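You operate a simulated robot arm through the tools that you are given. There is no shell and no other tool. Be economical: measure what you need, move in short steps, check, and stop when the job is done.

Carry out the task below with a simulated two-armed robot. There is one attempt and no reset: what you move stays moved.

JOB
Draw the pull bar to the 10 cm line and brake the roll.
Fine: hold the catch lever down while you draw; turn the green latch aside and free the brake first; leave the latch aside.
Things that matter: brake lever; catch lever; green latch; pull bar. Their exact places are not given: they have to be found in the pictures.

It is judged by the outcome, as a careful person would: the job done as asked, and still so three seconds after it is handed in. It fails if anything else is knocked over, pushed out of place, dropped, spilled or broken.

ROBOT AND FRAMES
Two 7-joint arms with two-finger parallel grippers on one trunk, on a base that drives. Base frame: it is fixed to the floor where the robot stands at the start and does not move with it; the origin is under the middle of the robot, x ahead of it, y to its left, z up. Lengths are in mm, angles in degrees, forces in N, time in s.
The left shoulder is at the start at [50, 209, 1321], the right one opposite. With the tool pointing down near the work surface each hand reaches from about 280 to 920 mm from the robot's upright axis, wherever it stands, measured 20 degrees to its own side. Places, roughly: brake lever [500, -600, 1300]; catch lever [500, -600, 1000]; green latch [500, 0, 1200]; pull bar [600, -300, 1200]. Payload 4.4 kg a hand.
The tool frame of a hand sits at the grasp point between the pads (the TCP): z along the fingers, y along the line on which they close. The tips reach 23 mm beyond it. The gripper opens to 94 mm. The fingers are 38 mm wide and 10 mm thick; the gripper's body (54 by 96 mm) begins 39 mm behind the TCP.
Orientation is told as [roll, pitch, yaw] about the base's x, y, z axes, in that order, counted from this pose: with the fingers straight down and closing along the base's y, the tool's x points along the base's -x, its y along +y and its z along -z.

CONTROLS
- The arms move only by the tool servo_tool. It takes "left_rows", "right_rows" or both (then of equal length, played together; a hand with none holds still); each is a list of rows, each a list of 7 numbers: the shift along the base's x, y, z in units of 25 mm (1.0 is 25 mm), then the turn, a rotation vector about the base's x, y, z in units of 5 degrees (1.0 is 5 degrees), then the finger opening in mm, from 0 to 94. In form: [[dx, dy, dz, rx, ry, rz, gripper], ...]. A call has 1 to 10 rows; each row shifts and turns the commanded pose from where the row before left it. A call with a number of a shift or a turn outside -1 to 1 is refused whole. Each row takes 0.2 s and may step no farther than 50 mm and 8.6 degrees from the row before; otherwise, or with a gripper value out of range, the whole call is refused. Where a pose cannot be reached the arm comes as near as it can. A force on the tool above 90 N (or 10 N above the force at the start of the call, whichever is more), or a blocked arm, ends the call early, and 0.2 s more pass. The fingers move at their own pace (about 108 mm/s each) and stop on an object; they squeeze with about 41 N. The grip force told is the motor's: it shows also when the fingers shut on nothing. Time passes only in rows, and 0.2 s behind the last, so rows that do not move let the fingers close. It gives the time, the measured TCP pose, the force on the tool (base axes), the opening and the grip force at its end, in the units of the frame above (readings bear some noise), with the torque about the TCP (base axes, N m) and any sound that the robot's microphone picked up.
- Cameras (640 x 400 px; columns grow to the right, rows downward): "scene" is now at [141.7, -49, 1549.5]; the picture's right is [-0.52, -0.85, 0.00], its down [0.01, -0.00, -1.00] and it looks along [0.85, -0.52, 0.01] (base axes); focal length 214 px, centre (320, 200). "left" rides on the left gripper at [87, -16, -74] in its tool frame; the picture's right is [0.18, 0.98, 0.00], its down [-0.58, 0.11, -0.81] and it looks along [-0.79, 0.15, 0.59] (tool axes); focal length 243 px, centre (320, 200). "right" rides on the right gripper at [86, 16, -74] in its tool frame; the picture's right is [-0.18, 0.98, 0.00], its down [-0.58, -0.11, -0.81] and it looks along [-0.79, -0.15, 0.59] (tool axes); focal length 243 px, centre (320, 200).
- grab_frame(camera): a new picture of that camera. The clock stands still meanwhile.
- lift_body(by): slides the trunk up (or, below 0, down) by that many mm; the arms and the scene camera ride with it, the base frame stays. It gives what a move gives, with no picture.
- drive_base(legs): drives the robot by 1 to 6 legs, each [ahead, left, turn to the left] in mm, mm and degrees, along the robot's own axes; the way and the turn of a leg run together, so that a leg with both is an arc; at most 1500 mm and 180 degrees a leg. The arms and the cameras ride along, it lands a little off, and it stops where it bumps. It gives what a move gives.
- turn_head(pan, tilt): turns the head with the scene camera to pan (to the left, within 80 degrees either way) and tilt (down, from -29 to 69), counted from straight ahead of the robot. It gives what a move gives.
- point_at(camera, pixels): for up to 12 pixels [column, row] of the newest picture of that camera ("zoom" is the newest enlarged one), the place [x, y, z] in the base frame of the surface seen there, good to about 2 mm. The clock stands still meanwhile.
- enlarge(camera, box): a new picture of the part [left, top, right, bottom] of that camera's present view, enlarged. The clock stands still meanwhile.
- close_job(): hands the job in; it is judged then, once.

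Keep the steps short. Do not move on a guess: measure, check each grasp and each placing, and mend mistakes. In all there are 80 turns and 70 pictures (those below and enlarged ones count). Leave the grippers open and the arms clear of the work at the hand-in unless told otherwise, and finish with a single line.

The tools are called after "Request:" by a JSON object that holds its "op" and its "data". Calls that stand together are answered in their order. servo_tool: Moves the arms, as the interface text tells. Its arguments: {"type":"object","properties":{"left_rows":{"type":"array","items":{"type":"array","items":{"type":"number"}}},"right_rows":{"type":"array","items":{"type":"array","items":{"type":"number"}}}},"required":[]} The other tools are called the same way: lift_body (by) slides the trunk up or down; drive_base (legs) drives the base; turn_head (pan, tilt) turns the head that bears the scene camera; grab_frame (camera) takes a picture; point_at (camera, pixels) gives the place of the surface under pixels of a picture; enlarge (camera, box) takes an enlarged picture of a part of a camera's view; close_job () hands the job in.

At the start:

```text
time_s: 0.0
left_ee_pos: [423.7, -84.4, 1619.6]
left_ee_rot: [-0.1, 0.1, 0.1]
left_wrist_force: [-0.1, -0.3, -0.1]
left_torque: [0.07, 0.0, 0.03]
left_width: 93.8
left_finger_force: 0.1
right_ee_pos: [373.4, -469.8, 1513.0]
right_ee_rot: [-0.1, 0.0, 0.0]
right_wrist_force: [0.0, 0.2, 0.1]
right_torque: [0.0, 0.03, -0.02]
right_width: 93.9
right_finger_force: 0.1
trunk travel left (down, up): [-400.0, 163.0]
robot x, y, heading: [0.8, 2.1, 0.1]
head pan, tilt: [-31.4, -0.3]
```

scene: 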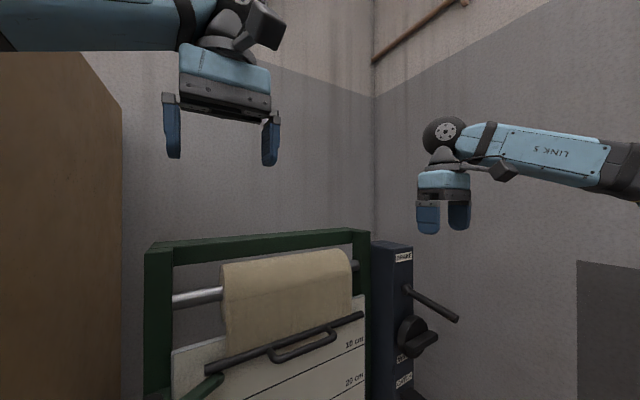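
right: 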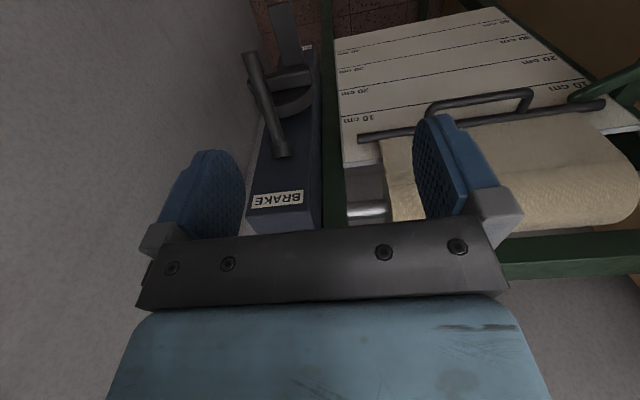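
left: 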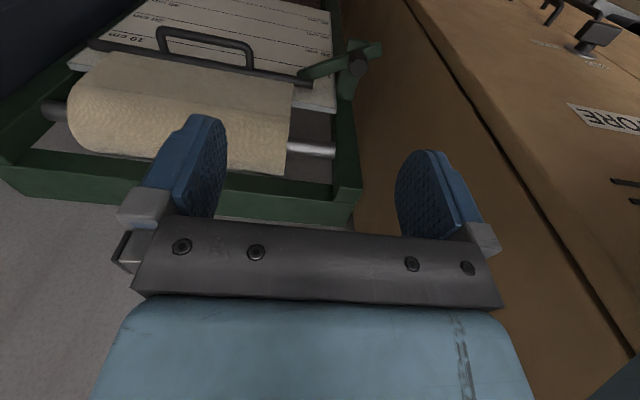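

I see the frame, roll, pull bar, and a dark post with levers on the right. I'll tilt the head down to see all of it.

Request:
{"op": "turn_head", "data": {"pan": -31, "tilt": 35}}

Request:
{"op": "grab_frame", "data": {"camera": "scene"}}

```text
time_s: 1.0
left_ee_pos: [424.3, -84.7, 1619.1]
left_ee_rot: [-0.1, -0.1, 0.1]
left_wrist_force: [0.1, -0.6, 0.6]
left_torque: [0.02, -0.03, 0.01]
left_width: 94.0
left_finger_force: 0.1
right_ee_pos: [373.3, -468.7, 1512.4]
right_ee_rot: [0.0, 0.0, -0.1]
right_wrist_force: [-0.5, 0.5, -0.6]
right_torque: [0.01, 0.01, -0.02]
right_width: 93.8
right_finger_force: 0.0
trunk travel left (down, up): [-400.0, 163.0]
robot x, y, heading: [-0.7, -1.9, 0.1]
head pan, tilt: [-31.0, 35.0]
```

```text
66 pictures are left
```

scene: 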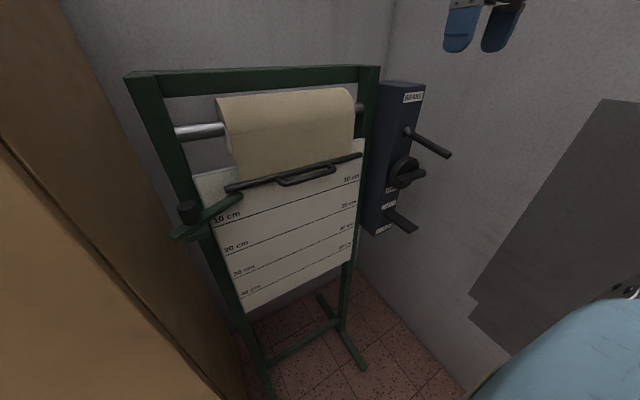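

Now closer views: the post with levers, and the latch/bar.

Request:
{"op": "enlarge", "data": {"camera": "scene", "box": [340, 70, 480, 250]}}

Request:
{"op": "point_at", "data": {"camera": "scene", "pixels": [[408, 131], [430, 144], [448, 155], [390, 214], [400, 221], [415, 229], [404, 170], [422, 173], [400, 180], [412, 98], [389, 205], [381, 231]]}}

Request:
{"op": "enlarge", "data": {"camera": "scene", "box": [160, 80, 380, 250]}}

Request:
{"op": "point_at", "data": {"camera": "scene", "pixels": [[229, 188], [280, 176], [359, 155], [281, 184], [305, 179], [334, 171], [188, 212], [175, 235], [210, 219], [238, 200], [250, 219], [345, 189]]}}

```text
2.22 times, centred on (410, 160) of scene
```

zoom: 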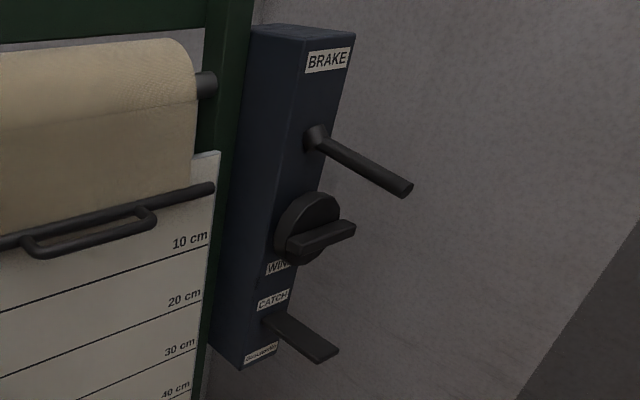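

```text
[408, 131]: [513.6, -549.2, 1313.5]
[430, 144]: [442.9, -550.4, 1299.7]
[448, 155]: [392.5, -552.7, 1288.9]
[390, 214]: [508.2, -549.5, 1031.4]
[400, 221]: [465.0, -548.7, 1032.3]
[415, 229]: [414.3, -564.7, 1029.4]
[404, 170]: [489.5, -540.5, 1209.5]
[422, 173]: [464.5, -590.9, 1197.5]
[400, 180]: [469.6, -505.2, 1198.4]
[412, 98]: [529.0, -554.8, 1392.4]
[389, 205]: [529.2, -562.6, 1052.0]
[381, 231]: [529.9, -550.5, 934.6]
```

```text
2.35 times, centred on (270, 165) of scene
```

zoom: 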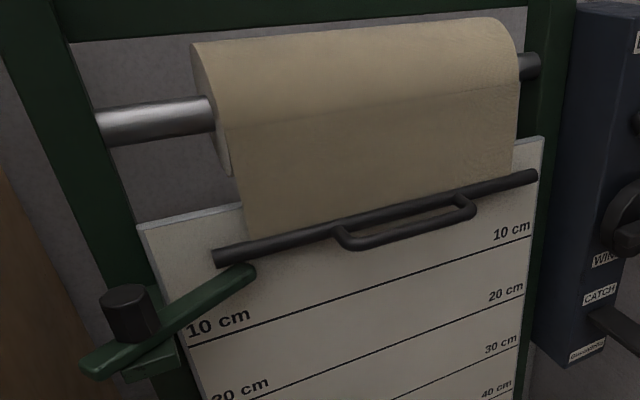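

```text
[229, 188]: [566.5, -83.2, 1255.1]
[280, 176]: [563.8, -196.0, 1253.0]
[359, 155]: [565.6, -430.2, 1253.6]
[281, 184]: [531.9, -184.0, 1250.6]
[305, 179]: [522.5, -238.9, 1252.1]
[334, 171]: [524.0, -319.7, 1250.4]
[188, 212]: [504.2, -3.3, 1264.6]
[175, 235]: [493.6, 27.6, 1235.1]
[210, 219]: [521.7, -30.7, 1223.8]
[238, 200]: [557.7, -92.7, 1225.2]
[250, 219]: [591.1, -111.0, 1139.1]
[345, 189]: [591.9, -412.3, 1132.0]
```

I need label text and latch detail; enlarging more.

Request:
{"op": "enlarge", "data": {"camera": "scene", "box": [370, 180, 425, 240]}}

Request:
{"op": "enlarge", "data": {"camera": "scene", "box": [380, 80, 460, 135]}}

Request:
{"op": "enlarge", "data": {"camera": "left", "box": [280, 20, 400, 100]}}

Request:
{"op": "enlarge", "data": {"camera": "right", "box": [220, 0, 360, 210]}}

```text
6.67 times, centred on (398, 210) of scene
```

zoom: 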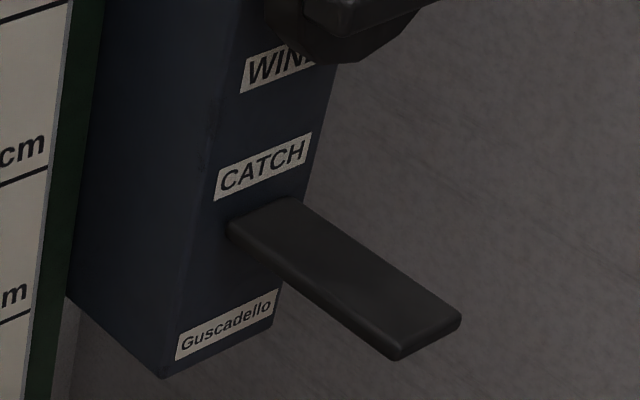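

```text
7.27 times, centred on (420, 108) of scene
```

zoom: 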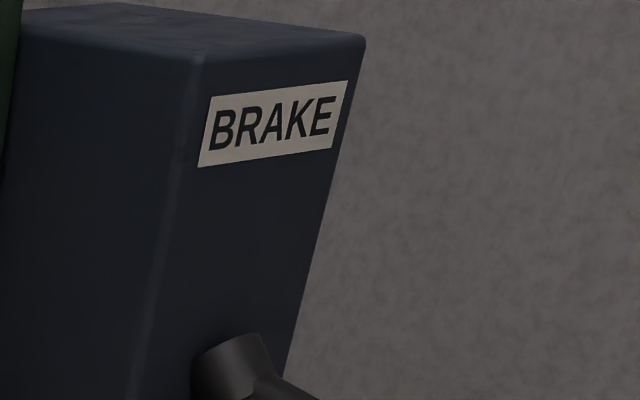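

```text
5.00 times, centred on (340, 60) of left
```

zoom: 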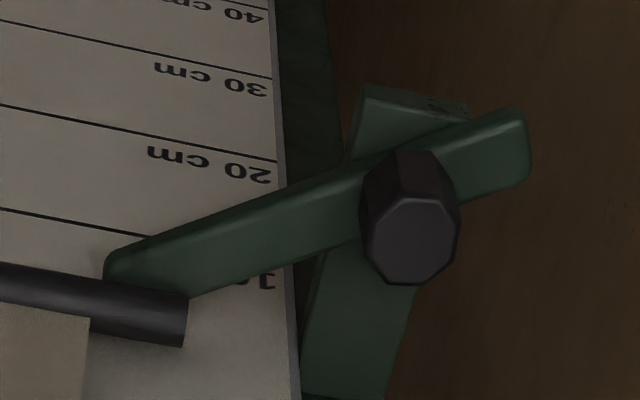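

```text
1.90 times, centred on (290, 105) of right
```

zoom: 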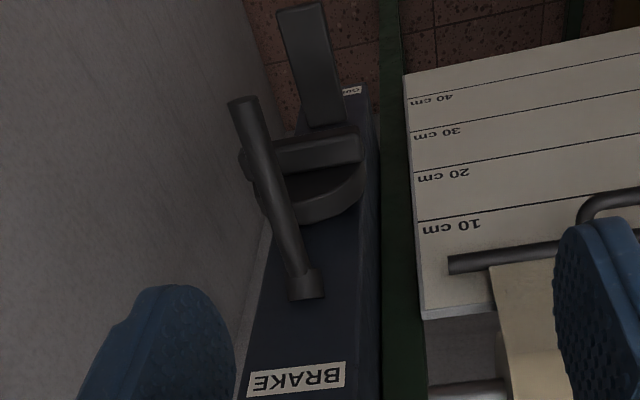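

Measure latch points in the left view and brake/catch points in the right view.

Request:
{"op": "grab_frame", "data": {"camera": "left"}}

Request:
{"op": "point_at", "data": {"camera": "left", "pixels": [[358, 68], [304, 72], [378, 48], [345, 92], [330, 66], [350, 35], [330, 80], [320, 62], [336, 55]]}}

Request:
{"op": "enlarge", "data": {"camera": "scene", "box": [395, 115, 460, 195]}}

Request:
{"op": "point_at", "data": {"camera": "zoom", "pixels": [[170, 90], [130, 60], [210, 100], [300, 150], [460, 200], [400, 300], [300, 390], [160, 70], [420, 225], [250, 122]]}}

```text
59 pictures are left
```

left: 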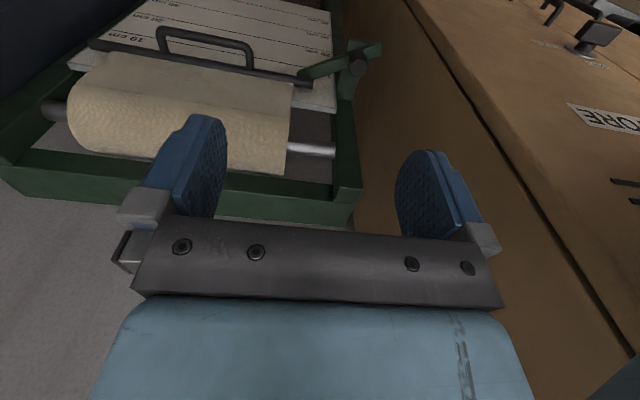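

```text
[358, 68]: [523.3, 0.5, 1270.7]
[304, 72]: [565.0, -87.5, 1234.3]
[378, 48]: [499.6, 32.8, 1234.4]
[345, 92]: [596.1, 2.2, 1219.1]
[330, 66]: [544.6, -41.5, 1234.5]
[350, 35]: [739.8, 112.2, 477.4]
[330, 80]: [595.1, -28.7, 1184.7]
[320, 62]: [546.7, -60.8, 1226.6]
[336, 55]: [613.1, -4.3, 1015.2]
```

```text
5.00 times, centred on (428, 155) of scene
```

zoom: 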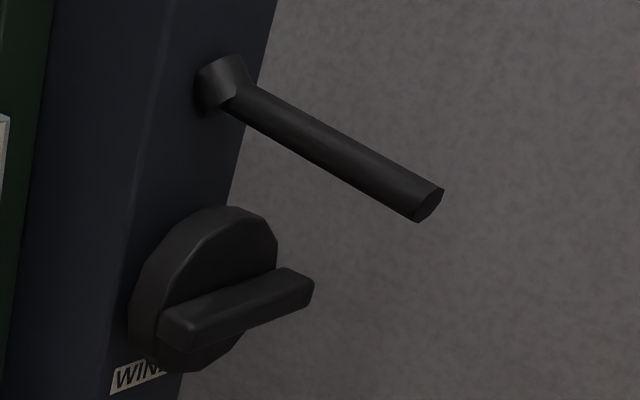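

```text
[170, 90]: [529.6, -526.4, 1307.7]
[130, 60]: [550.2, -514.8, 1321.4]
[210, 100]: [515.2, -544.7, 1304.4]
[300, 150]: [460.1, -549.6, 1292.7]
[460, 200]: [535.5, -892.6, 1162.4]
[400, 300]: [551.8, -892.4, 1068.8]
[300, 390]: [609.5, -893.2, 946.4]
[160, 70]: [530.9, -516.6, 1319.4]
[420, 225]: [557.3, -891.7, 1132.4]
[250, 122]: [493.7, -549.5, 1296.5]
```

The latch arm lies flat at z≈1227, tip under the bar, pivot under the knob near [519, 0]; its tail is at [500, 33]. I can push the tail in +x with closed fingers. First I check clearances: cupboard, frame, roll and the 10 cm line.

Request:
{"op": "point_at", "data": {"camera": "left", "pixels": [[410, 10], [470, 120], [560, 250], [360, 120], [345, 190], [120, 100], [330, 40], [180, 80], [590, 30]]}}

Request:
{"op": "enlarge", "data": {"camera": "scene", "box": [200, 150, 370, 240]}}

Request:
{"op": "point_at", "data": {"camera": "zoom", "pixels": [[130, 272], [300, 216], [560, 130], [115, 145], [300, 106], [590, 22], [400, 110], [460, 95], [300, 130], [520, 70]]}}

```text
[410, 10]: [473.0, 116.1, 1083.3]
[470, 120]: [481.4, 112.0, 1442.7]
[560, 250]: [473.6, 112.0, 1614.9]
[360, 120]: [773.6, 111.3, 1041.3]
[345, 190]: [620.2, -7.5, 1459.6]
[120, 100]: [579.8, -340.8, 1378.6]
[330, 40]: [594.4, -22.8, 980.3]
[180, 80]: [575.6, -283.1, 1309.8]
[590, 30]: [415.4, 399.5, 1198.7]
```

```text
3.76 times, centred on (285, 195) of scene
```

zoom: 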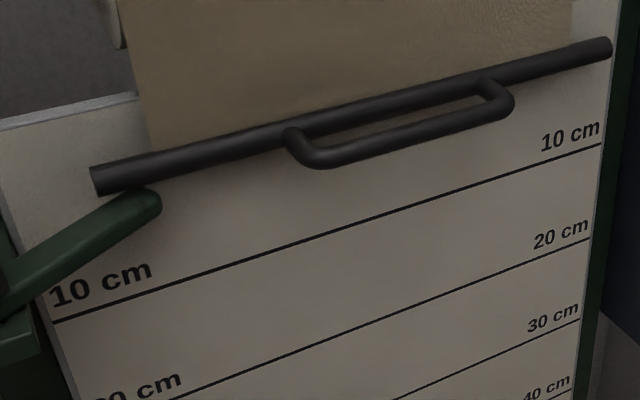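

```text
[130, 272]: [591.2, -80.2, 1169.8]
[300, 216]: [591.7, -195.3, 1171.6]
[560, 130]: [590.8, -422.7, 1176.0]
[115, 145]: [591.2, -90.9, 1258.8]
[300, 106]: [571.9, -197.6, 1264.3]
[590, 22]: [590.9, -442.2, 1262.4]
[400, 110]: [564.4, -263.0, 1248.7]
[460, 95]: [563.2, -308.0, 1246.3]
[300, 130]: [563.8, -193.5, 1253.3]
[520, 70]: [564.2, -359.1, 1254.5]
```

Request:
{"op": "point_at", "data": {"camera": "zoom", "pixels": [[130, 297], [300, 241], [500, 177], [300, 318], [500, 266], [95, 180], [120, 168], [360, 155], [420, 140]]}}

```text
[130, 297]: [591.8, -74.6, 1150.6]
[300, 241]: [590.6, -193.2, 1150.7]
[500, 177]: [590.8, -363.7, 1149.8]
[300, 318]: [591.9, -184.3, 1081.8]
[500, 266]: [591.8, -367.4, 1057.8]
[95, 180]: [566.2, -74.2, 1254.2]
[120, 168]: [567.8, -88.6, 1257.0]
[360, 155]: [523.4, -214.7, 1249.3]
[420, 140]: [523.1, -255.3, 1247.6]
```

The line is at z≈1150, the bar at z≈1250, cupboard side at y=112. I'll bring the left hand down in front of the tail, pitching it forward as it descends, fingers closing.

Request:
{"op": "servo_tool", "data": {"left_rows": [[-0.7, 0.4, -1, 0, -1, 0, 60], [-0.7, 0.4, -1, 0, -1, 0, 30], [-0.6, 0.4, -1, 0, -1, 0, 0], [-0.5, 0.4, -1, 0, -1, 0, 0], [-0.3, 0.4, -1, 0, -1, 0, 0], [0, 0.4, -1, 0, -1, 0, 0], [0, 0.4, -1, 0, -1, 0, 0], [0, 0.4, -1, 0, -1, 0, 0], [0, 0.4, -1, 0, -1, 0, 0], [0, 0.4, -1, 0, -1, 0, 0]]}}

```text
time_s: 3.4
left_ee_pos: [317.7, 7.4, 1386.3]
left_ee_rot: [0.5, -53.2, 0.0]
left_wrist_force: [0.5, 0.2, 0.3]
left_torque: [-0.01, 0.01, 0.01]
left_width: 0.0
left_finger_force: 41.0
right_ee_pos: [337.3, -478.7, 1517.4]
right_ee_rot: [0.6, -1.7, 0.4]
right_wrist_force: [0.8, 0.2, -0.7]
right_torque: [-0.01, 0.04, -0.01]
right_width: 93.7
right_finger_force: 0.1
trunk travel left (down, up): [-400.0, 163.0]
robot x, y, heading: [-3.1, -1.3, 0.5]
head pan, tilt: [-31.0, 35.0]
stopped in row 10 (left hand): the arm was blocked; the commanded pose is now the measured one
```

The left arm got blocked at [318, 7, 1386]; likely folded too close. I look.

Request:
{"op": "turn_head", "data": {"pan": 10, "tilt": 35}}

Request:
{"op": "grab_frame", "data": {"camera": "scene"}}

Request:
{"op": "grab_frame", "data": {"camera": "left"}}

```text
time_s: 4.5
left_ee_pos: [316.4, 8.5, 1386.2]
left_ee_rot: [0.5, -53.2, -0.1]
left_wrist_force: [-0.1, 0.2, 0.0]
left_torque: [0.01, 0.02, 0.02]
left_width: 0.2
left_finger_force: 40.6
right_ee_pos: [331.3, -479.3, 1520.9]
right_ee_rot: [0.6, -2.0, 0.2]
right_wrist_force: [-0.1, -0.7, -0.1]
right_torque: [0.0, 0.03, 0.01]
right_width: 93.9
right_finger_force: 0.1
trunk travel left (down, up): [-400.0, 163.0]
robot x, y, heading: [-2.6, -1.0, 0.4]
head pan, tilt: [10.0, 35.0]
```

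```text
56 pictures are left
```

scene: 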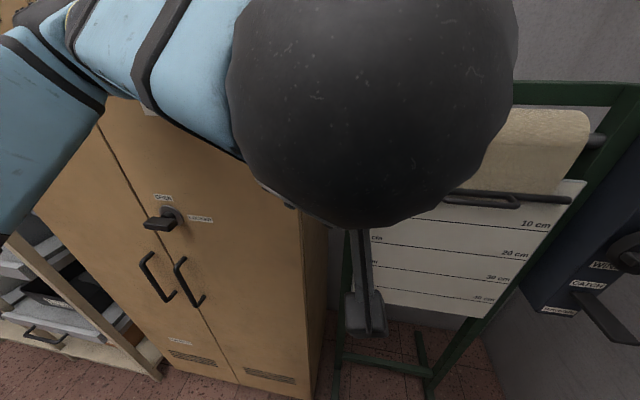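

```text
55 pictures are left
```

left: 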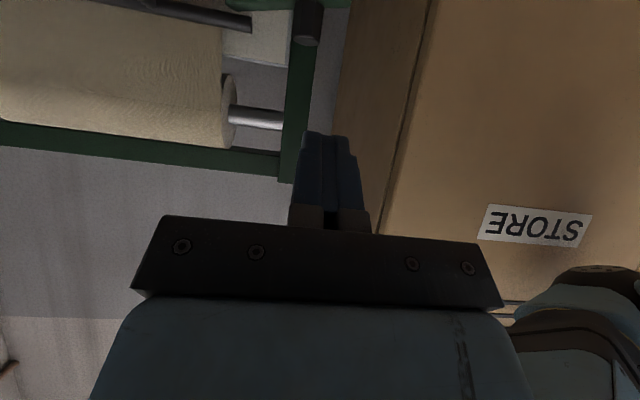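

The left wrist is right in front of the head: too cramped. I'll back the base 150 mm.

Request:
{"op": "drive_base", "data": {"legs": [[-150, 0, 0]]}}

Request:
{"op": "servo_tool", "data": {"left_rows": [[1, 0, 0, 0, 0, 0, 0], [1, 0, 0, 0, 0, 0, 0], [1, 0, 0, 0, 0, 0, 0], [1, 0.1, -0.5, 0, 0, 0, 0], [1, 0.1, -0.5, 0, 0, 0, 0], [1, 0.1, -0.5, 0, 0, 0, 0], [0.5, 0.2, -0.5, 0, 0, 0, 0]]}}

Request:
{"op": "grab_frame", "data": {"camera": "scene"}}

```text
time_s: 5.8
left_ee_pos: [205.7, 16.0, 1374.8]
left_ee_rot: [-0.2, -51.0, 0.3]
left_wrist_force: [-0.7, 0.0, 0.1]
left_torque: [-0.02, -0.01, 0.0]
left_width: 0.2
left_finger_force: 41.0
right_ee_pos: [224.6, -469.5, 1511.8]
right_ee_rot: [0.1, -0.1, 0.1]
right_wrist_force: [-0.2, -0.3, 0.5]
right_torque: [0.01, -0.01, 0.0]
right_width: 94.0
right_finger_force: 0.1
trunk travel left (down, up): [-400.0, 163.0]
robot x, y, heading: [-147.5, 4.3, -0.0]
head pan, tilt: [10.0, 35.0]
```

```text
time_s: 7.5
left_ee_pos: [368.0, 27.1, 1323.7]
left_ee_rot: [-0.3, -50.8, 0.3]
left_wrist_force: [0.6, 0.4, 0.1]
left_torque: [0.02, -0.02, -0.02]
left_width: 0.0
left_finger_force: 41.1
right_ee_pos: [227.6, -468.7, 1512.5]
right_ee_rot: [0.0, 0.0, 0.0]
right_wrist_force: [0.5, -0.1, -0.1]
right_torque: [-0.01, -0.01, -0.01]
right_width: 93.7
right_finger_force: 0.0
trunk travel left (down, up): [-400.0, 163.0]
robot x, y, heading: [-149.2, 0.0, -0.0]
head pan, tilt: [10.0, 35.0]
```

```text
54 pictures are left
```

scene: 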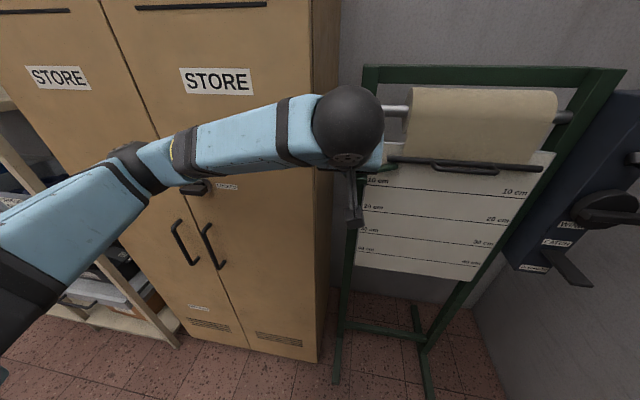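

Free now. I descend and pitch flatter in front of the tail, then view with the left camera.

Request:
{"op": "servo_tool", "data": {"left_rows": [[0.3, 0, -0.6, 0, -1, 0, 0], [0.3, 0, -0.6, 0, -1, 0, 0], [0.3, 0, -0.6, 0, -1, 0, 0], [0.3, 0.1, -0.6, 0, -1, 0, 0], [0.3, 0, -0.6, 0, -1, 0, 0], [0.3, 0, -0.3, 0, -1, 0, 0], [0, 0, 0, 0, 0, 0, 0]]}}

Request:
{"op": "grab_frame", "data": {"camera": "left"}}

Request:
{"op": "turn_head", "data": {"pan": -10, "tilt": 30}}

Request:
{"op": "grab_frame", "data": {"camera": "scene"}}

```text
time_s: 9.1
left_ee_pos: [414.7, 31.6, 1241.1]
left_ee_rot: [-1.3, -81.0, 1.2]
left_wrist_force: [-0.4, -0.4, -0.1]
left_torque: [0.01, -0.02, 0.01]
left_width: 0.3
left_finger_force: 41.3
right_ee_pos: [225.8, -470.1, 1512.5]
right_ee_rot: [0.0, 0.0, 0.1]
right_wrist_force: [0.2, 0.4, -0.6]
right_torque: [-0.01, 0.01, -0.01]
right_width: 94.2
right_finger_force: 0.2
trunk travel left (down, up): [-400.0, 163.0]
robot x, y, heading: [-148.9, 2.7, -0.2]
head pan, tilt: [10.0, 35.0]
```

```text
53 pictures are left
```

left: 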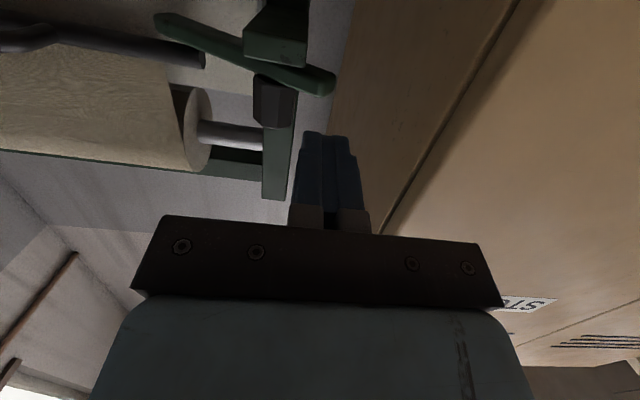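

```text
time_s: 9.9
left_ee_pos: [413.9, 31.6, 1241.5]
left_ee_rot: [-1.3, -81.0, 1.4]
left_wrist_force: [0.7, 0.2, -0.3]
left_torque: [0.01, 0.01, -0.01]
left_width: 0.0
left_finger_force: 40.8
right_ee_pos: [226.6, -469.3, 1510.8]
right_ee_rot: [0.0, 0.0, 0.1]
right_wrist_force: [-0.7, 0.6, 0.5]
right_torque: [-0.01, -0.01, -0.03]
right_width: 93.7
right_finger_force: 0.0
trunk travel left (down, up): [-400.0, 163.0]
robot x, y, heading: [-146.4, -2.7, 0.0]
head pan, tilt: [-10.0, 30.0]
```

```text
52 pictures are left
```

scene: 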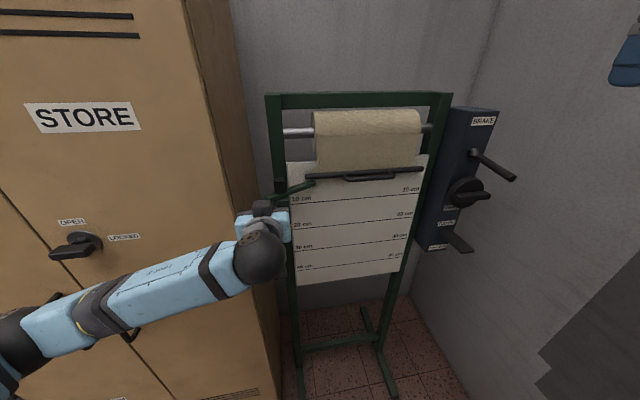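

Check tail, bracket and knob positions from this close view.

Request:
{"op": "point_at", "data": {"camera": "left", "pixels": [[325, 82], [312, 78], [300, 72], [272, 50], [300, 50], [275, 20], [290, 92], [262, 92], [240, 60], [170, 25], [332, 88], [322, 92]]}}

```text
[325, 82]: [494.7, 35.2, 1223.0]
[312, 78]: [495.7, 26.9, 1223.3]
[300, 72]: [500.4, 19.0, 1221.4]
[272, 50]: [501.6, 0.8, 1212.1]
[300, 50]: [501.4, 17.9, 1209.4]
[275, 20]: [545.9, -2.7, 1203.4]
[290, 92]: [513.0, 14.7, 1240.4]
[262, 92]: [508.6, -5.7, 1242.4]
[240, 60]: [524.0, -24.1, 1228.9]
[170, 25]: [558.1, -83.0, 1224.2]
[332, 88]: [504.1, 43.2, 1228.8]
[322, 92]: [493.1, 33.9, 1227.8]
```

Tail spans y 20–43 at x≈493–504, clear of bracket (y≤20). I align to y≈36, z≈1234, and push in +x.

Request:
{"op": "servo_tool", "data": {"left_rows": [[0.5, 0.18, -0.3, 0, 0, 0, 0], [0.8, 0, 0, 0, 0, 0, 0], [0.8, 0, 0, 0, 0, 0, 0], [0.4, 0, 0, 0, 0, 0, 0], [0.4, 0, 0, 0, 0, 0, 0], [0.4, 0, 0, 0, 0, 0, 0], [0.4, 0, 0, 0, 0, 0, 0], [0.3, 0, 0, 0, 0, 0, 0]]}}

Request:
{"op": "grab_frame", "data": {"camera": "left"}}

Request:
{"op": "enlarge", "data": {"camera": "scene", "box": [220, 140, 380, 240]}}

```text
time_s: 11.7
left_ee_pos: [515.8, 37.9, 1234.8]
left_ee_rot: [-1.3, -80.9, 1.3]
left_wrist_force: [0.7, 0.0, 0.1]
left_torque: [0.06, 0.0, -0.01]
left_width: 0.1
left_finger_force: 41.0
right_ee_pos: [225.7, -470.1, 1512.1]
right_ee_rot: [0.0, 0.0, 0.1]
right_wrist_force: [-0.1, 1.1, -0.4]
right_torque: [0.0, -0.01, 0.0]
right_width: 94.2
right_finger_force: 0.0
trunk travel left (down, up): [-400.0, 163.0]
robot x, y, heading: [-146.4, -1.5, -0.1]
head pan, tilt: [-10.0, 30.0]
```

```text
51 pictures are left
```

left: 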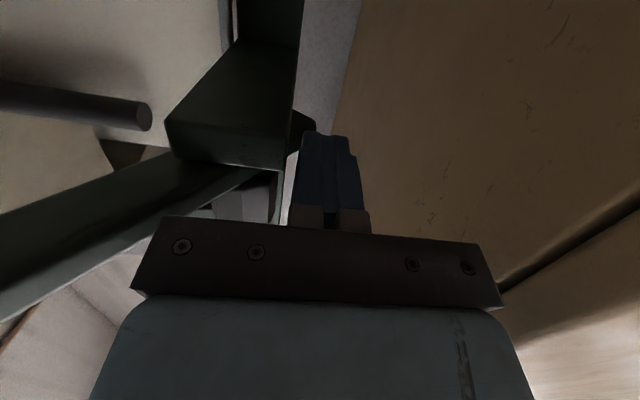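

```text
4.00 times, centred on (300, 190) of scene
```

zoom: 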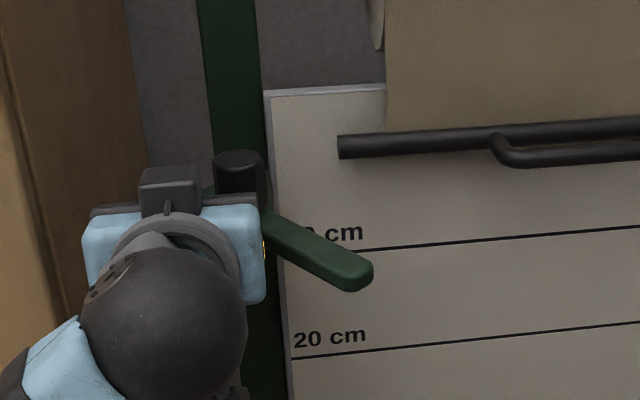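

The latch swung out toward me. I retract and check that it stays.

Request:
{"op": "servo_tool", "data": {"left_rows": [[-1, 0, 0, 0, 0, 0, 0], [-1, 0, 0, 0, 0, 0, 0], [-1, 0, 0, 0, 0, 0, 0], [-1, 0, 0, 0, 0, 0, 0], [-1, -0.5, 0.5, 0, 0, 0, 0], [-1, -0.8, 0.8, 0, 0, 0, 0], [-0.5, -0.8, 0.8, 0, 0, 0, 0]]}}

Request:
{"op": "enlarge", "data": {"camera": "scene", "box": [220, 140, 380, 240]}}

```text
time_s: 13.5
left_ee_pos: [364.5, 7.9, 1268.8]
left_ee_rot: [32.6, -80.4, -29.6]
left_wrist_force: [-0.5, -0.2, 0.7]
left_torque: [-0.01, 0.02, 0.03]
left_width: 0.0
left_finger_force: 41.5
right_ee_pos: [226.2, -469.0, 1512.8]
right_ee_rot: [0.0, 0.1, 0.0]
right_wrist_force: [-0.2, -0.1, -0.4]
right_torque: [0.0, -0.01, -0.04]
right_width: 94.0
right_finger_force: 0.0
trunk travel left (down, up): [-400.0, 163.0]
robot x, y, heading: [-149.8, 1.6, 0.3]
head pan, tilt: [-10.0, 30.0]
stopped in row 7 (left hand): the arm was blocked; the commanded pose is now the measured one
```

```text
4.00 times, centred on (300, 190) of scene
```

zoom: 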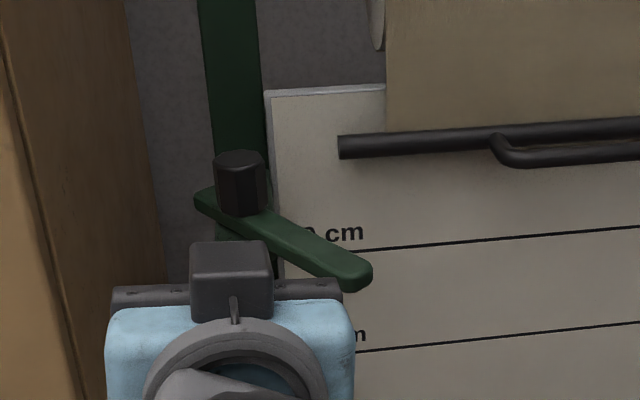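

Request:
{"op": "point_at", "data": {"camera": "zoom", "pixels": [[355, 272], [300, 245], [205, 200], [345, 280], [240, 160]]}}

Request:
{"op": "enlarge", "data": {"camera": "scene", "box": [410, 100, 530, 260]}}

Request:
{"op": "point_at", "data": {"camera": "zoom", "pixels": [[320, 130], [370, 160], [420, 185], [310, 120], [330, 330], [370, 365], [300, 120], [340, 240]]}}

```text
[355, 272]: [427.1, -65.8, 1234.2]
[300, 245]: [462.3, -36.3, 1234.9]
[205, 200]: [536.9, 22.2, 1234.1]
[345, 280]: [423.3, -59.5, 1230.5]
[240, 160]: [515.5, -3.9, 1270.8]
```

```text
2.50 times, centred on (470, 180) of scene
```

zoom: 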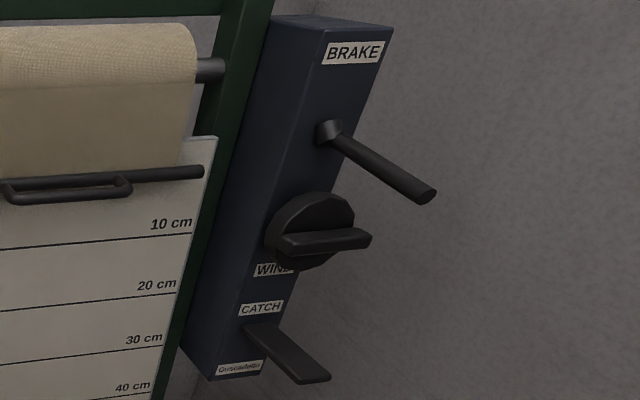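

```text
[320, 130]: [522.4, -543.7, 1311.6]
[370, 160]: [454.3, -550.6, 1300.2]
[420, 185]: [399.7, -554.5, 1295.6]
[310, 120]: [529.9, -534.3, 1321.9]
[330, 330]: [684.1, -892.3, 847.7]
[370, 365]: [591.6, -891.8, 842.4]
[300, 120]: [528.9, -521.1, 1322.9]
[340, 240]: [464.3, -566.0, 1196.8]
```

Latch is turned ~83° aside and stays. Now the right hand: go above the brake lever, which points out to x≈392 at y≈-560, z≈1290.

Request:
{"op": "servo_tool", "data": {"right_rows": [[1, -0.4, 0, 0, 0, 0, 70], [1, -0.4, 0, 0, 0, 0, 60], [1, -0.4, -0.3, 0, 0, 0, 60], [1, -0.4, -0.6, 0, 0, 0, 60], [1, -0.4, -1, 0, 0, 0, 60], [1, -0.4, -1, 0, 0, 0, 60], [1, -0.4, -1, 0, 0, 0, 60], [0.9, -0.4, -1, 0, 0, 0, 60], [0, -0.45, -0.6, 0, 0, 0, 60]]}}

Request:
{"op": "grab_frame", "data": {"camera": "right"}}

```text
time_s: 15.5
left_ee_pos: [363.8, 7.2, 1268.2]
left_ee_rot: [32.7, -80.4, -29.6]
left_wrist_force: [-0.4, -0.2, 0.4]
left_torque: [0.01, 0.0, 0.02]
left_width: 0.0
left_finger_force: 41.1
right_ee_pos: [422.6, -562.8, 1376.5]
right_ee_rot: [0.1, 0.0, 0.1]
right_wrist_force: [0.6, 0.2, -0.4]
right_torque: [-0.01, -0.03, -0.02]
right_width: 59.8
right_finger_force: 0.1
trunk travel left (down, up): [-400.0, 163.0]
robot x, y, heading: [-144.8, -5.2, 0.0]
head pan, tilt: [-10.0, 30.0]
```

```text
47 pictures are left
```

right: 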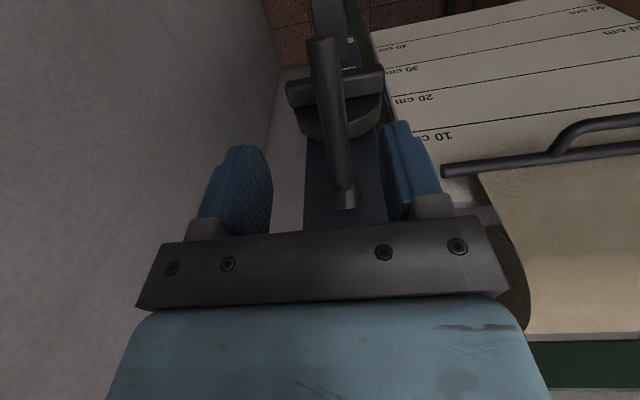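

Lever is centred between the fingers. Descend 90 mm and grip it.

Request:
{"op": "servo_tool", "data": {"right_rows": [[0, 0, -1, 0, 0, 0, 60], [0, 0, -1, 0, 0, 0, 60], [0, 0, -1, 0, 0, 0, 60], [0, 0, -0.6, 0, 0, 0, 60], [0, 0, 0, 0, 0, 0, 10], [0, 0, 0, 0, 0, 0, 0], [0, 0, 0, 0, 0, 0, 0]]}}

Request:
{"op": "grab_frame", "data": {"camera": "right"}}

```text
time_s: 17.1
left_ee_pos: [366.1, 10.3, 1267.8]
left_ee_rot: [31.6, -80.4, -28.7]
left_wrist_force: [-0.1, 0.4, -0.4]
left_torque: [0.01, 0.05, -0.01]
left_width: 0.1
left_finger_force: 40.8
right_ee_pos: [423.6, -556.8, 1284.0]
right_ee_rot: [0.0, 0.2, 0.1]
right_wrist_force: [-5.9, 19.0, -9.5]
right_torque: [0.01, 0.83, -0.44]
right_width: 19.5
right_finger_force: 45.5
trunk travel left (down, up): [-400.0, 163.0]
robot x, y, heading: [-147.5, -3.0, 0.3]
head pan, tilt: [-10.0, 30.0]
```

```text
46 pictures are left
```

right: 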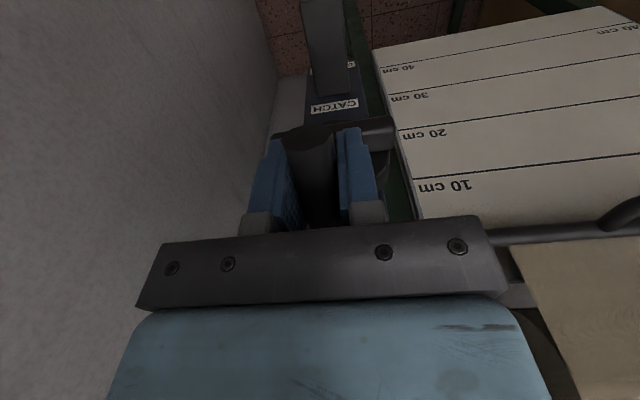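

Gripped (19.5 mm). I relieve the sideways load and test lifting along the arc by 10°.

Request:
{"op": "servo_tool", "data": {"right_rows": [[0, 0.2, 0, 0, 0, 0, 0], [-0.04, 0, 0.2, 0, 0.5, 0, 0], [-0.03, 0, 0.2, 0, 0.5, 0, 0], [-0.02, 0, 0.2, 0, 0.5, 0, 0], [-0.01, 0, 0.2, 0, 0.5, 0, 0]]}}

```text
time_s: 18.3
left_ee_pos: [364.7, 6.3, 1267.5]
left_ee_rot: [32.6, -80.4, -29.6]
left_wrist_force: [-0.4, -0.2, 0.1]
left_torque: [0.02, 0.0, 0.0]
left_width: 0.3
left_finger_force: 41.4
right_ee_pos: [420.4, -555.8, 1304.2]
right_ee_rot: [0.1, 9.9, 0.0]
right_wrist_force: [-5.7, -2.8, -6.0]
right_torque: [-0.16, 0.55, -0.41]
right_width: 19.1
right_finger_force: 45.2
trunk travel left (down, up): [-400.0, 163.0]
robot x, y, heading: [-146.9, -1.6, -0.2]
head pan, tilt: [-10.0, 30.0]
```

It follows with little force. Continue lifting 25° more along the arc.

Request:
{"op": "servo_tool", "data": {"right_rows": [[0.02, 0, 0.4, 0, 1, 0, 0], [0.05, 0, 0.4, 0, 1, 0, 0], [0.09, 0, 0.39, 0, 1, 0, 0], [0.12, 0, 0.38, 0, 1, 0, 0], [0.15, 0, 0.37, 0, 1, 0, 0], [0, 0, 0, 0, 0, 0, 0]]}}

Request:
{"op": "enlarge", "data": {"camera": "scene", "box": [410, 60, 570, 260]}}

```text
time_s: 19.7
left_ee_pos: [364.8, -0.5, 1267.7]
left_ee_rot: [34.7, -80.2, -31.7]
left_wrist_force: [-0.2, -0.2, 0.4]
left_torque: [0.02, -0.03, 0.02]
left_width: 0.0
left_finger_force: 41.0
right_ee_pos: [422.2, -555.7, 1341.3]
right_ee_rot: [0.3, 34.6, -0.2]
right_wrist_force: [4.3, -49.3, 12.9]
right_torque: [0.24, -1.53, -0.2]
right_width: 19.6
right_finger_force: 44.6
right hand out of reach, approached as far as the arm can: row 5
trunk travel left (down, up): [-400.0, 163.0]
robot x, y, heading: [-150.3, -1.5, 0.0]
head pan, tilt: [-10.0, 30.0]
```

```text
2.00 times, centred on (490, 160) of scene
```

zoom: 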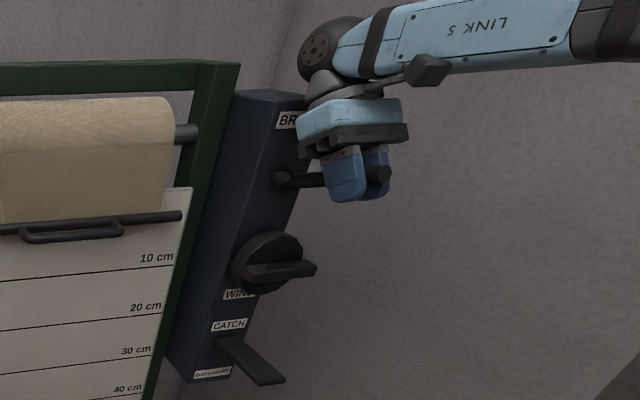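

The lever rises but the pitched wrist is at its reach limit. I pitch the hand back while holding (the rod turns in the pads), then keep lifting.

Request:
{"op": "servo_tool", "data": {"right_rows": [[0, 0, 0, 0, -1, 0, 0], [0, 0, 0, 0, -1, 0, 0], [0, 0, 0, 0, -1, 0, 0], [0, 0, 0, 0, -1, 0, 0], [0, 0, 0, 0, -1, 0, 0], [0, 0, 0, 0, -1, 0, 0], [0, 0, 0, 0, -1, 0, 0], [0, 0, 0, 0, -1, 0, 0]]}}

Request:
{"op": "enlarge", "data": {"camera": "scene", "box": [410, 60, 570, 260]}}

```text
time_s: 21.5
left_ee_pos: [366.5, -1.2, 1266.4]
left_ee_rot: [34.8, -80.0, -31.9]
left_wrist_force: [0.3, -0.2, -0.4]
left_torque: [-0.04, 0.0, 0.0]
left_width: 0.0
left_finger_force: 41.0
right_ee_pos: [425.0, -556.3, 1339.9]
right_ee_rot: [0.6, -5.0, 0.0]
right_wrist_force: [-1.2, -47.6, -14.1]
right_torque: [0.02, 1.41, -0.83]
right_width: 19.7
right_finger_force: 44.8
trunk travel left (down, up): [-400.0, 163.0]
robot x, y, heading: [-148.1, -2.0, 0.1]
head pan, tilt: [-10.0, 30.0]
```

```text
2.00 times, centred on (490, 160) of scene
```

zoom: 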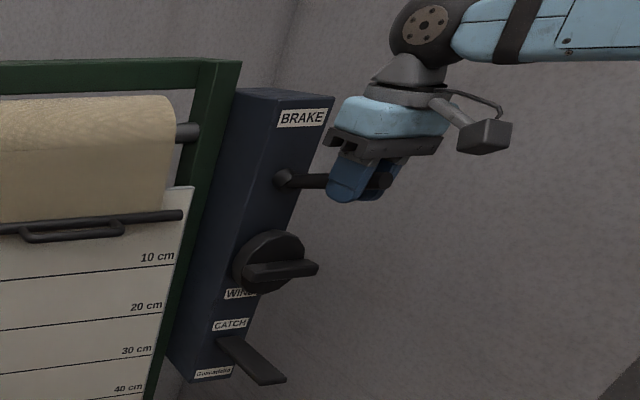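

Continue upward without pitching, easing the sideways load.

Request:
{"op": "servo_tool", "data": {"right_rows": [[0, -0.2, 0.2, 0, 0, 0, 0], [0.1, 0, 0.35, 0, 0, 0, 0], [0.12, 0, 0.35, 0, 0, 0, 0], [0.16, 0, 0.33, 0, 0, 0, 0]]}}

```text
time_s: 22.5
left_ee_pos: [367.1, 1.8, 1266.9]
left_ee_rot: [33.6, -80.1, -30.6]
left_wrist_force: [0.7, 0.4, -0.1]
left_torque: [0.0, 0.01, 0.02]
left_width: 0.1
left_finger_force: 40.9
right_ee_pos: [436.7, -556.1, 1370.8]
right_ee_rot: [0.3, -4.9, 0.0]
right_wrist_force: [-0.2, -24.9, -14.5]
right_torque: [-0.61, 1.33, -1.07]
right_width: 19.9
right_finger_force: 45.1
trunk travel left (down, up): [-400.0, 163.0]
robot x, y, heading: [-152.1, 0.2, -0.0]
head pan, tilt: [-10.0, 30.0]
```

Request:
{"op": "servo_tool", "data": {"right_rows": [[0.18, -0.1, 0.32, 0, 0, 0, 0], [0.2, 0, 0.3, 0, 0, 0, 0], [0.22, 0, 0.28, 0, 0, 0, 0], [0, 0, 0, 0, 0, 0, 0]]}}

Request:
{"op": "enlarge", "data": {"camera": "scene", "box": [410, 60, 570, 260]}}

```text
time_s: 23.5
left_ee_pos: [363.8, 5.2, 1266.8]
left_ee_rot: [33.2, -80.2, -30.3]
left_wrist_force: [0.1, 0.8, 0.8]
left_torque: [-0.03, 0.02, 0.01]
left_width: 0.1
left_finger_force: 40.8
right_ee_pos: [448.7, -556.3, 1395.0]
right_ee_rot: [0.1, -4.9, 0.1]
right_wrist_force: [-15.1, -3.9, -31.4]
right_torque: [-0.11, 0.02, -0.02]
right_width: 19.2
right_finger_force: 45.4
trunk travel left (down, up): [-400.0, 163.0]
robot x, y, heading: [-152.7, 5.3, 0.0]
head pan, tilt: [-10.0, 30.0]
```

```text
2.00 times, centred on (490, 160) of scene
```

zoom: 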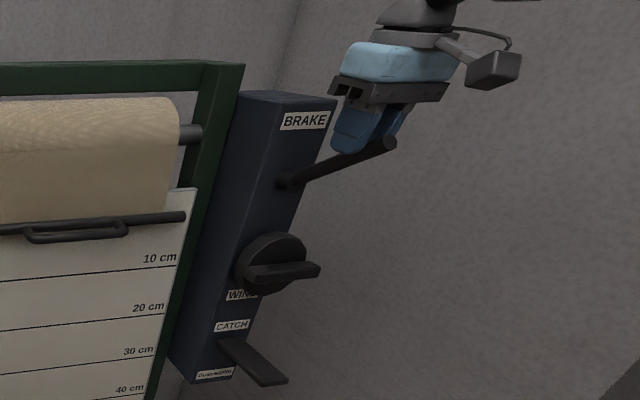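

Request:
{"op": "point_at", "data": {"camera": "zoom", "pixels": [[300, 182], [325, 171], [345, 162], [370, 153], [388, 145]]}}

```text
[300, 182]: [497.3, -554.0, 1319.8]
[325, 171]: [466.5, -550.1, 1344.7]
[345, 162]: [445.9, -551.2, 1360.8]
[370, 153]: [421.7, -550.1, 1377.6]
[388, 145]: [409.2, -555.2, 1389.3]
```

The lever is at about +38° and my fingers slid up the rod against a ~31 N stop. I open, back off, and see whether it stays.

Request:
{"op": "servo_tool", "data": {"right_rows": [[0, 0, 0, 0, 0, 0, 50], [0, 0, 0, 0, 0, 0, 60], [0, 0, 1, 0, 0, 0, 60], [-1, 0, 1, 0, 0, 0, 60], [-1, 0, 0, 0, 0, 0, 60], [-1, 0, 0, 0, 0, 0, 60], [-1, 0, 0, 0, 0, 0, 30]]}}

Request:
{"op": "enlarge", "data": {"camera": "scene", "box": [410, 60, 570, 260]}}

Request:
{"op": "point_at", "data": {"camera": "zoom", "pixels": [[300, 182], [325, 171], [345, 162], [370, 153], [388, 145]]}}

```text
time_s: 25.1
left_ee_pos: [363.5, 7.8, 1267.5]
left_ee_rot: [32.7, -80.4, -29.7]
left_wrist_force: [-0.7, -0.1, -0.1]
left_torque: [0.01, -0.03, 0.01]
left_width: 0.0
left_finger_force: 41.3
right_ee_pos: [345.1, -552.5, 1448.8]
right_ee_rot: [0.0, -5.2, 0.1]
right_wrist_force: [0.2, -0.7, 0.1]
right_torque: [0.03, 0.0, 0.01]
right_width: 29.8
right_finger_force: 0.0
trunk travel left (down, up): [-400.0, 163.0]
robot x, y, heading: [-145.6, -3.1, 0.1]
head pan, tilt: [-10.0, 30.0]
```

```text
2.00 times, centred on (490, 160) of scene
```

zoom: 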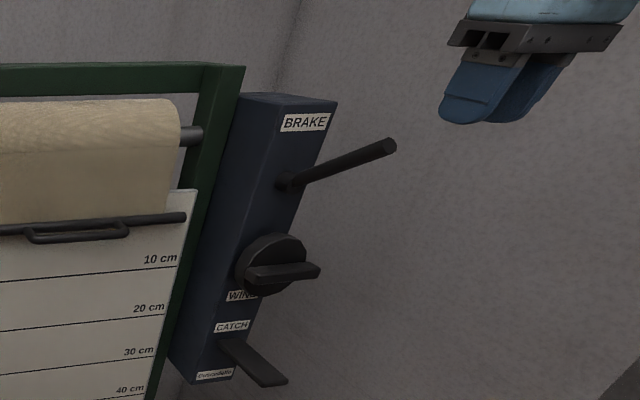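

```text
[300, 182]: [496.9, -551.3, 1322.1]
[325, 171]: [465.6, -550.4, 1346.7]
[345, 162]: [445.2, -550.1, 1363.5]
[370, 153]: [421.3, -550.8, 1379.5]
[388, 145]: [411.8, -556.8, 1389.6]
```

The lever stays up at ~36°. I now pitch the right hand forward, in front of the post, to check the lever's stop from below and then reach the catch.

Request:
{"op": "servo_tool", "data": {"right_rows": [[-0.5, 0, 0, 0, -1, 0, 0], [-0.5, 0, -0.5, 0, -1, 0, 0], [-0.5, 0, -0.5, 0, -1, 0, 0], [-0.5, 0, -0.5, 0, -1, 0, 0], [0, -0.1, -0.6, 0, -1, 0, 0], [0, -0.1, -0.6, 0, -1, 0, 0], [0, 0, -0.6, 0, -1, 0, 0], [0, 0, -0.6, 0, -1, 0, 0], [0, 0, -0.6, 0, -1, 0, 0], [0, 0, -0.6, 0, -1, 0, 0]]}}

Request:
{"op": "servo_tool", "data": {"right_rows": [[0, 0, -0.5, 0, -1, 0, 0], [0, 0, -0.2, 0, -1, 0, 0], [0, 0, 0, 0, -1, 0, 0], [0.2, 0, 0, 0, -1, 0, 0], [0.2, 0, 0, 0, -1, 0, 0], [0, 0, 0, 0, 0, 0, 0]]}}

Request:
{"op": "grab_frame", "data": {"camera": "scene"}}

```text
time_s: 27.3
left_ee_pos: [364.1, 7.1, 1267.1]
left_ee_rot: [32.3, -80.3, -29.4]
left_wrist_force: [0.8, 0.0, 0.4]
left_torque: [-0.02, -0.02, 0.01]
left_width: 0.4
left_finger_force: 41.2
right_ee_pos: [298.3, -557.4, 1320.7]
right_ee_rot: [-0.1, -55.1, 0.2]
right_wrist_force: [0.7, -0.6, 0.5]
right_torque: [0.02, -0.01, 0.02]
right_width: 0.0
right_finger_force: 41.3
trunk travel left (down, up): [-400.0, 163.0]
robot x, y, heading: [-145.5, -0.3, -0.0]
head pan, tilt: [-10.0, 30.0]
```

```text
time_s: 28.7
left_ee_pos: [365.9, 8.4, 1266.2]
left_ee_rot: [32.3, -80.3, -29.3]
left_wrist_force: [0.4, -0.1, 0.8]
left_torque: [-0.04, 0.02, 0.01]
left_width: 0.1
left_finger_force: 40.6
right_ee_pos: [308.6, -558.5, 1303.1]
right_ee_rot: [-0.4, -80.1, 0.6]
right_wrist_force: [0.5, 0.1, 0.0]
right_torque: [-0.04, 0.01, 0.02]
right_width: 0.1
right_finger_force: 41.2
trunk travel left (down, up): [-400.0, 163.0]
robot x, y, heading: [-147.6, 2.4, -0.0]
head pan, tilt: [-10.0, 30.0]
```

```text
41 pictures are left
```

scene: 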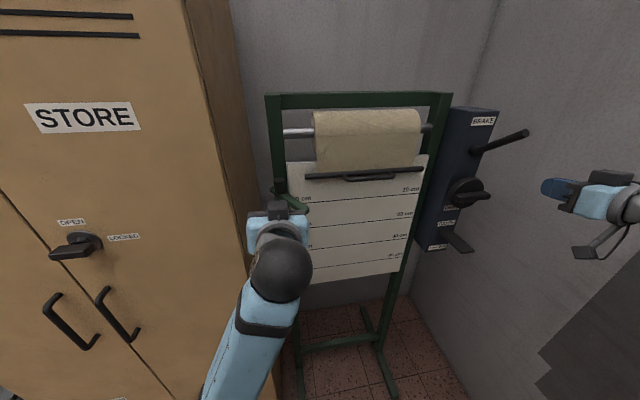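

Move under the brake lever and press it gently up to confirm it is at its end.

Request:
{"op": "servo_tool", "data": {"right_rows": [[1, -0.1, 0, 0, 0, 0, 0], [1, 0, 0.2, 0, 0, 0, 0], [1, 0, 0.2, 0, 0, 0, 0], [1, 0, 0.2, 0, 0, 0, 0], [0.6, 0, 0, 0, 0, 0, 0], [0, 0, 0.3, 0, 0, 0, 0], [0, 0, 0.3, 0, 0, 0, 0], [0, 0, 0.2, 0, 0, 0, 0], [0, 0, 0.2, 0, 0, 0, 0]]}}

Request:
{"op": "enlarge", "data": {"camera": "scene", "box": [410, 60, 570, 260]}}

```text
time_s: 30.7
left_ee_pos: [365.2, 6.5, 1265.7]
left_ee_rot: [32.7, -80.4, -29.8]
left_wrist_force: [0.3, 0.0, 0.4]
left_torque: [0.0, -0.04, 0.0]
left_width: 0.0
left_finger_force: 41.2
right_ee_pos: [421.5, -561.7, 1340.0]
right_ee_rot: [0.5, -79.6, -0.5]
right_wrist_force: [-8.5, 0.0, -16.0]
right_torque: [-0.05, 0.31, 0.07]
right_width: 0.2
right_finger_force: 40.9
trunk travel left (down, up): [-400.0, 163.0]
robot x, y, heading: [-152.4, 1.2, 0.0]
head pan, tilt: [-10.0, 30.0]
```

```text
2.00 times, centred on (490, 160) of scene
```

zoom: 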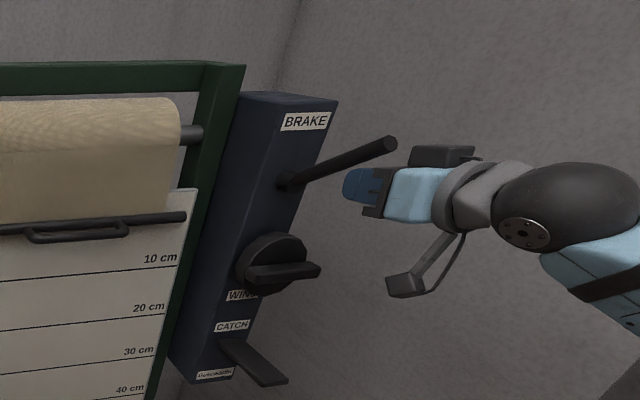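

Contact with 16 N; two more small pushes.

Request:
{"op": "servo_tool", "data": {"right_rows": [[0, 0, 0.2, 0, 0, 0, 0], [0, 0, 0.2, 0, 0, 0, 0], [0.05, 0, 0.2, 0, 0, 0, 0]]}}

Request:
{"op": "enlarge", "data": {"camera": "scene", "box": [410, 60, 570, 260]}}

Request:
{"op": "point_at", "data": {"camera": "zoom", "pixels": [[300, 182], [325, 171], [345, 162], [370, 153], [388, 145]]}}

```text
time_s: 31.5
left_ee_pos: [364.2, 4.0, 1267.8]
left_ee_rot: [33.7, -80.3, -30.6]
left_wrist_force: [1.0, 0.5, 0.2]
left_torque: [0.01, -0.01, -0.01]
left_width: 0.0
left_finger_force: 41.3
right_ee_pos: [422.3, -564.1, 1341.7]
right_ee_rot: [1.9, -78.0, -1.9]
right_wrist_force: [-18.0, -8.8, -23.3]
right_torque: [-0.06, 0.33, -0.29]
right_width: 0.0
right_finger_force: 41.3
trunk travel left (down, up): [-400.0, 163.0]
robot x, y, heading: [-151.8, 0.1, -0.2]
head pan, tilt: [-10.0, 30.0]
stopped in row 3 (right hand): the force on the tool passed its limit at 97 N (the readings are from after the stop); the commanded pose is now the measured one
```

```text
2.00 times, centred on (490, 160) of scene
```

zoom: 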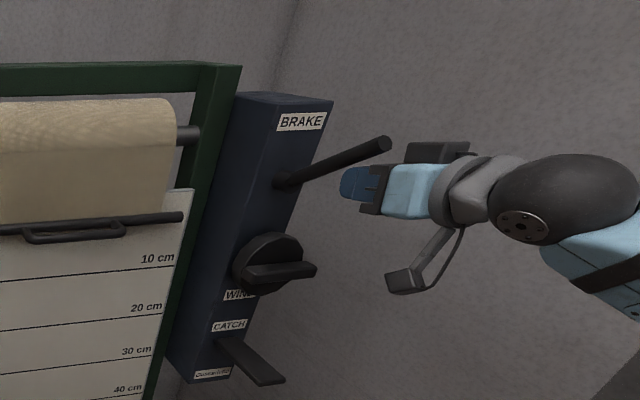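

```text
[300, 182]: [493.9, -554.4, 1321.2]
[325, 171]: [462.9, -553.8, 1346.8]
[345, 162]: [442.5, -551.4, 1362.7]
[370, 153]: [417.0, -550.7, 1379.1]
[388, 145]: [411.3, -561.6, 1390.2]
```

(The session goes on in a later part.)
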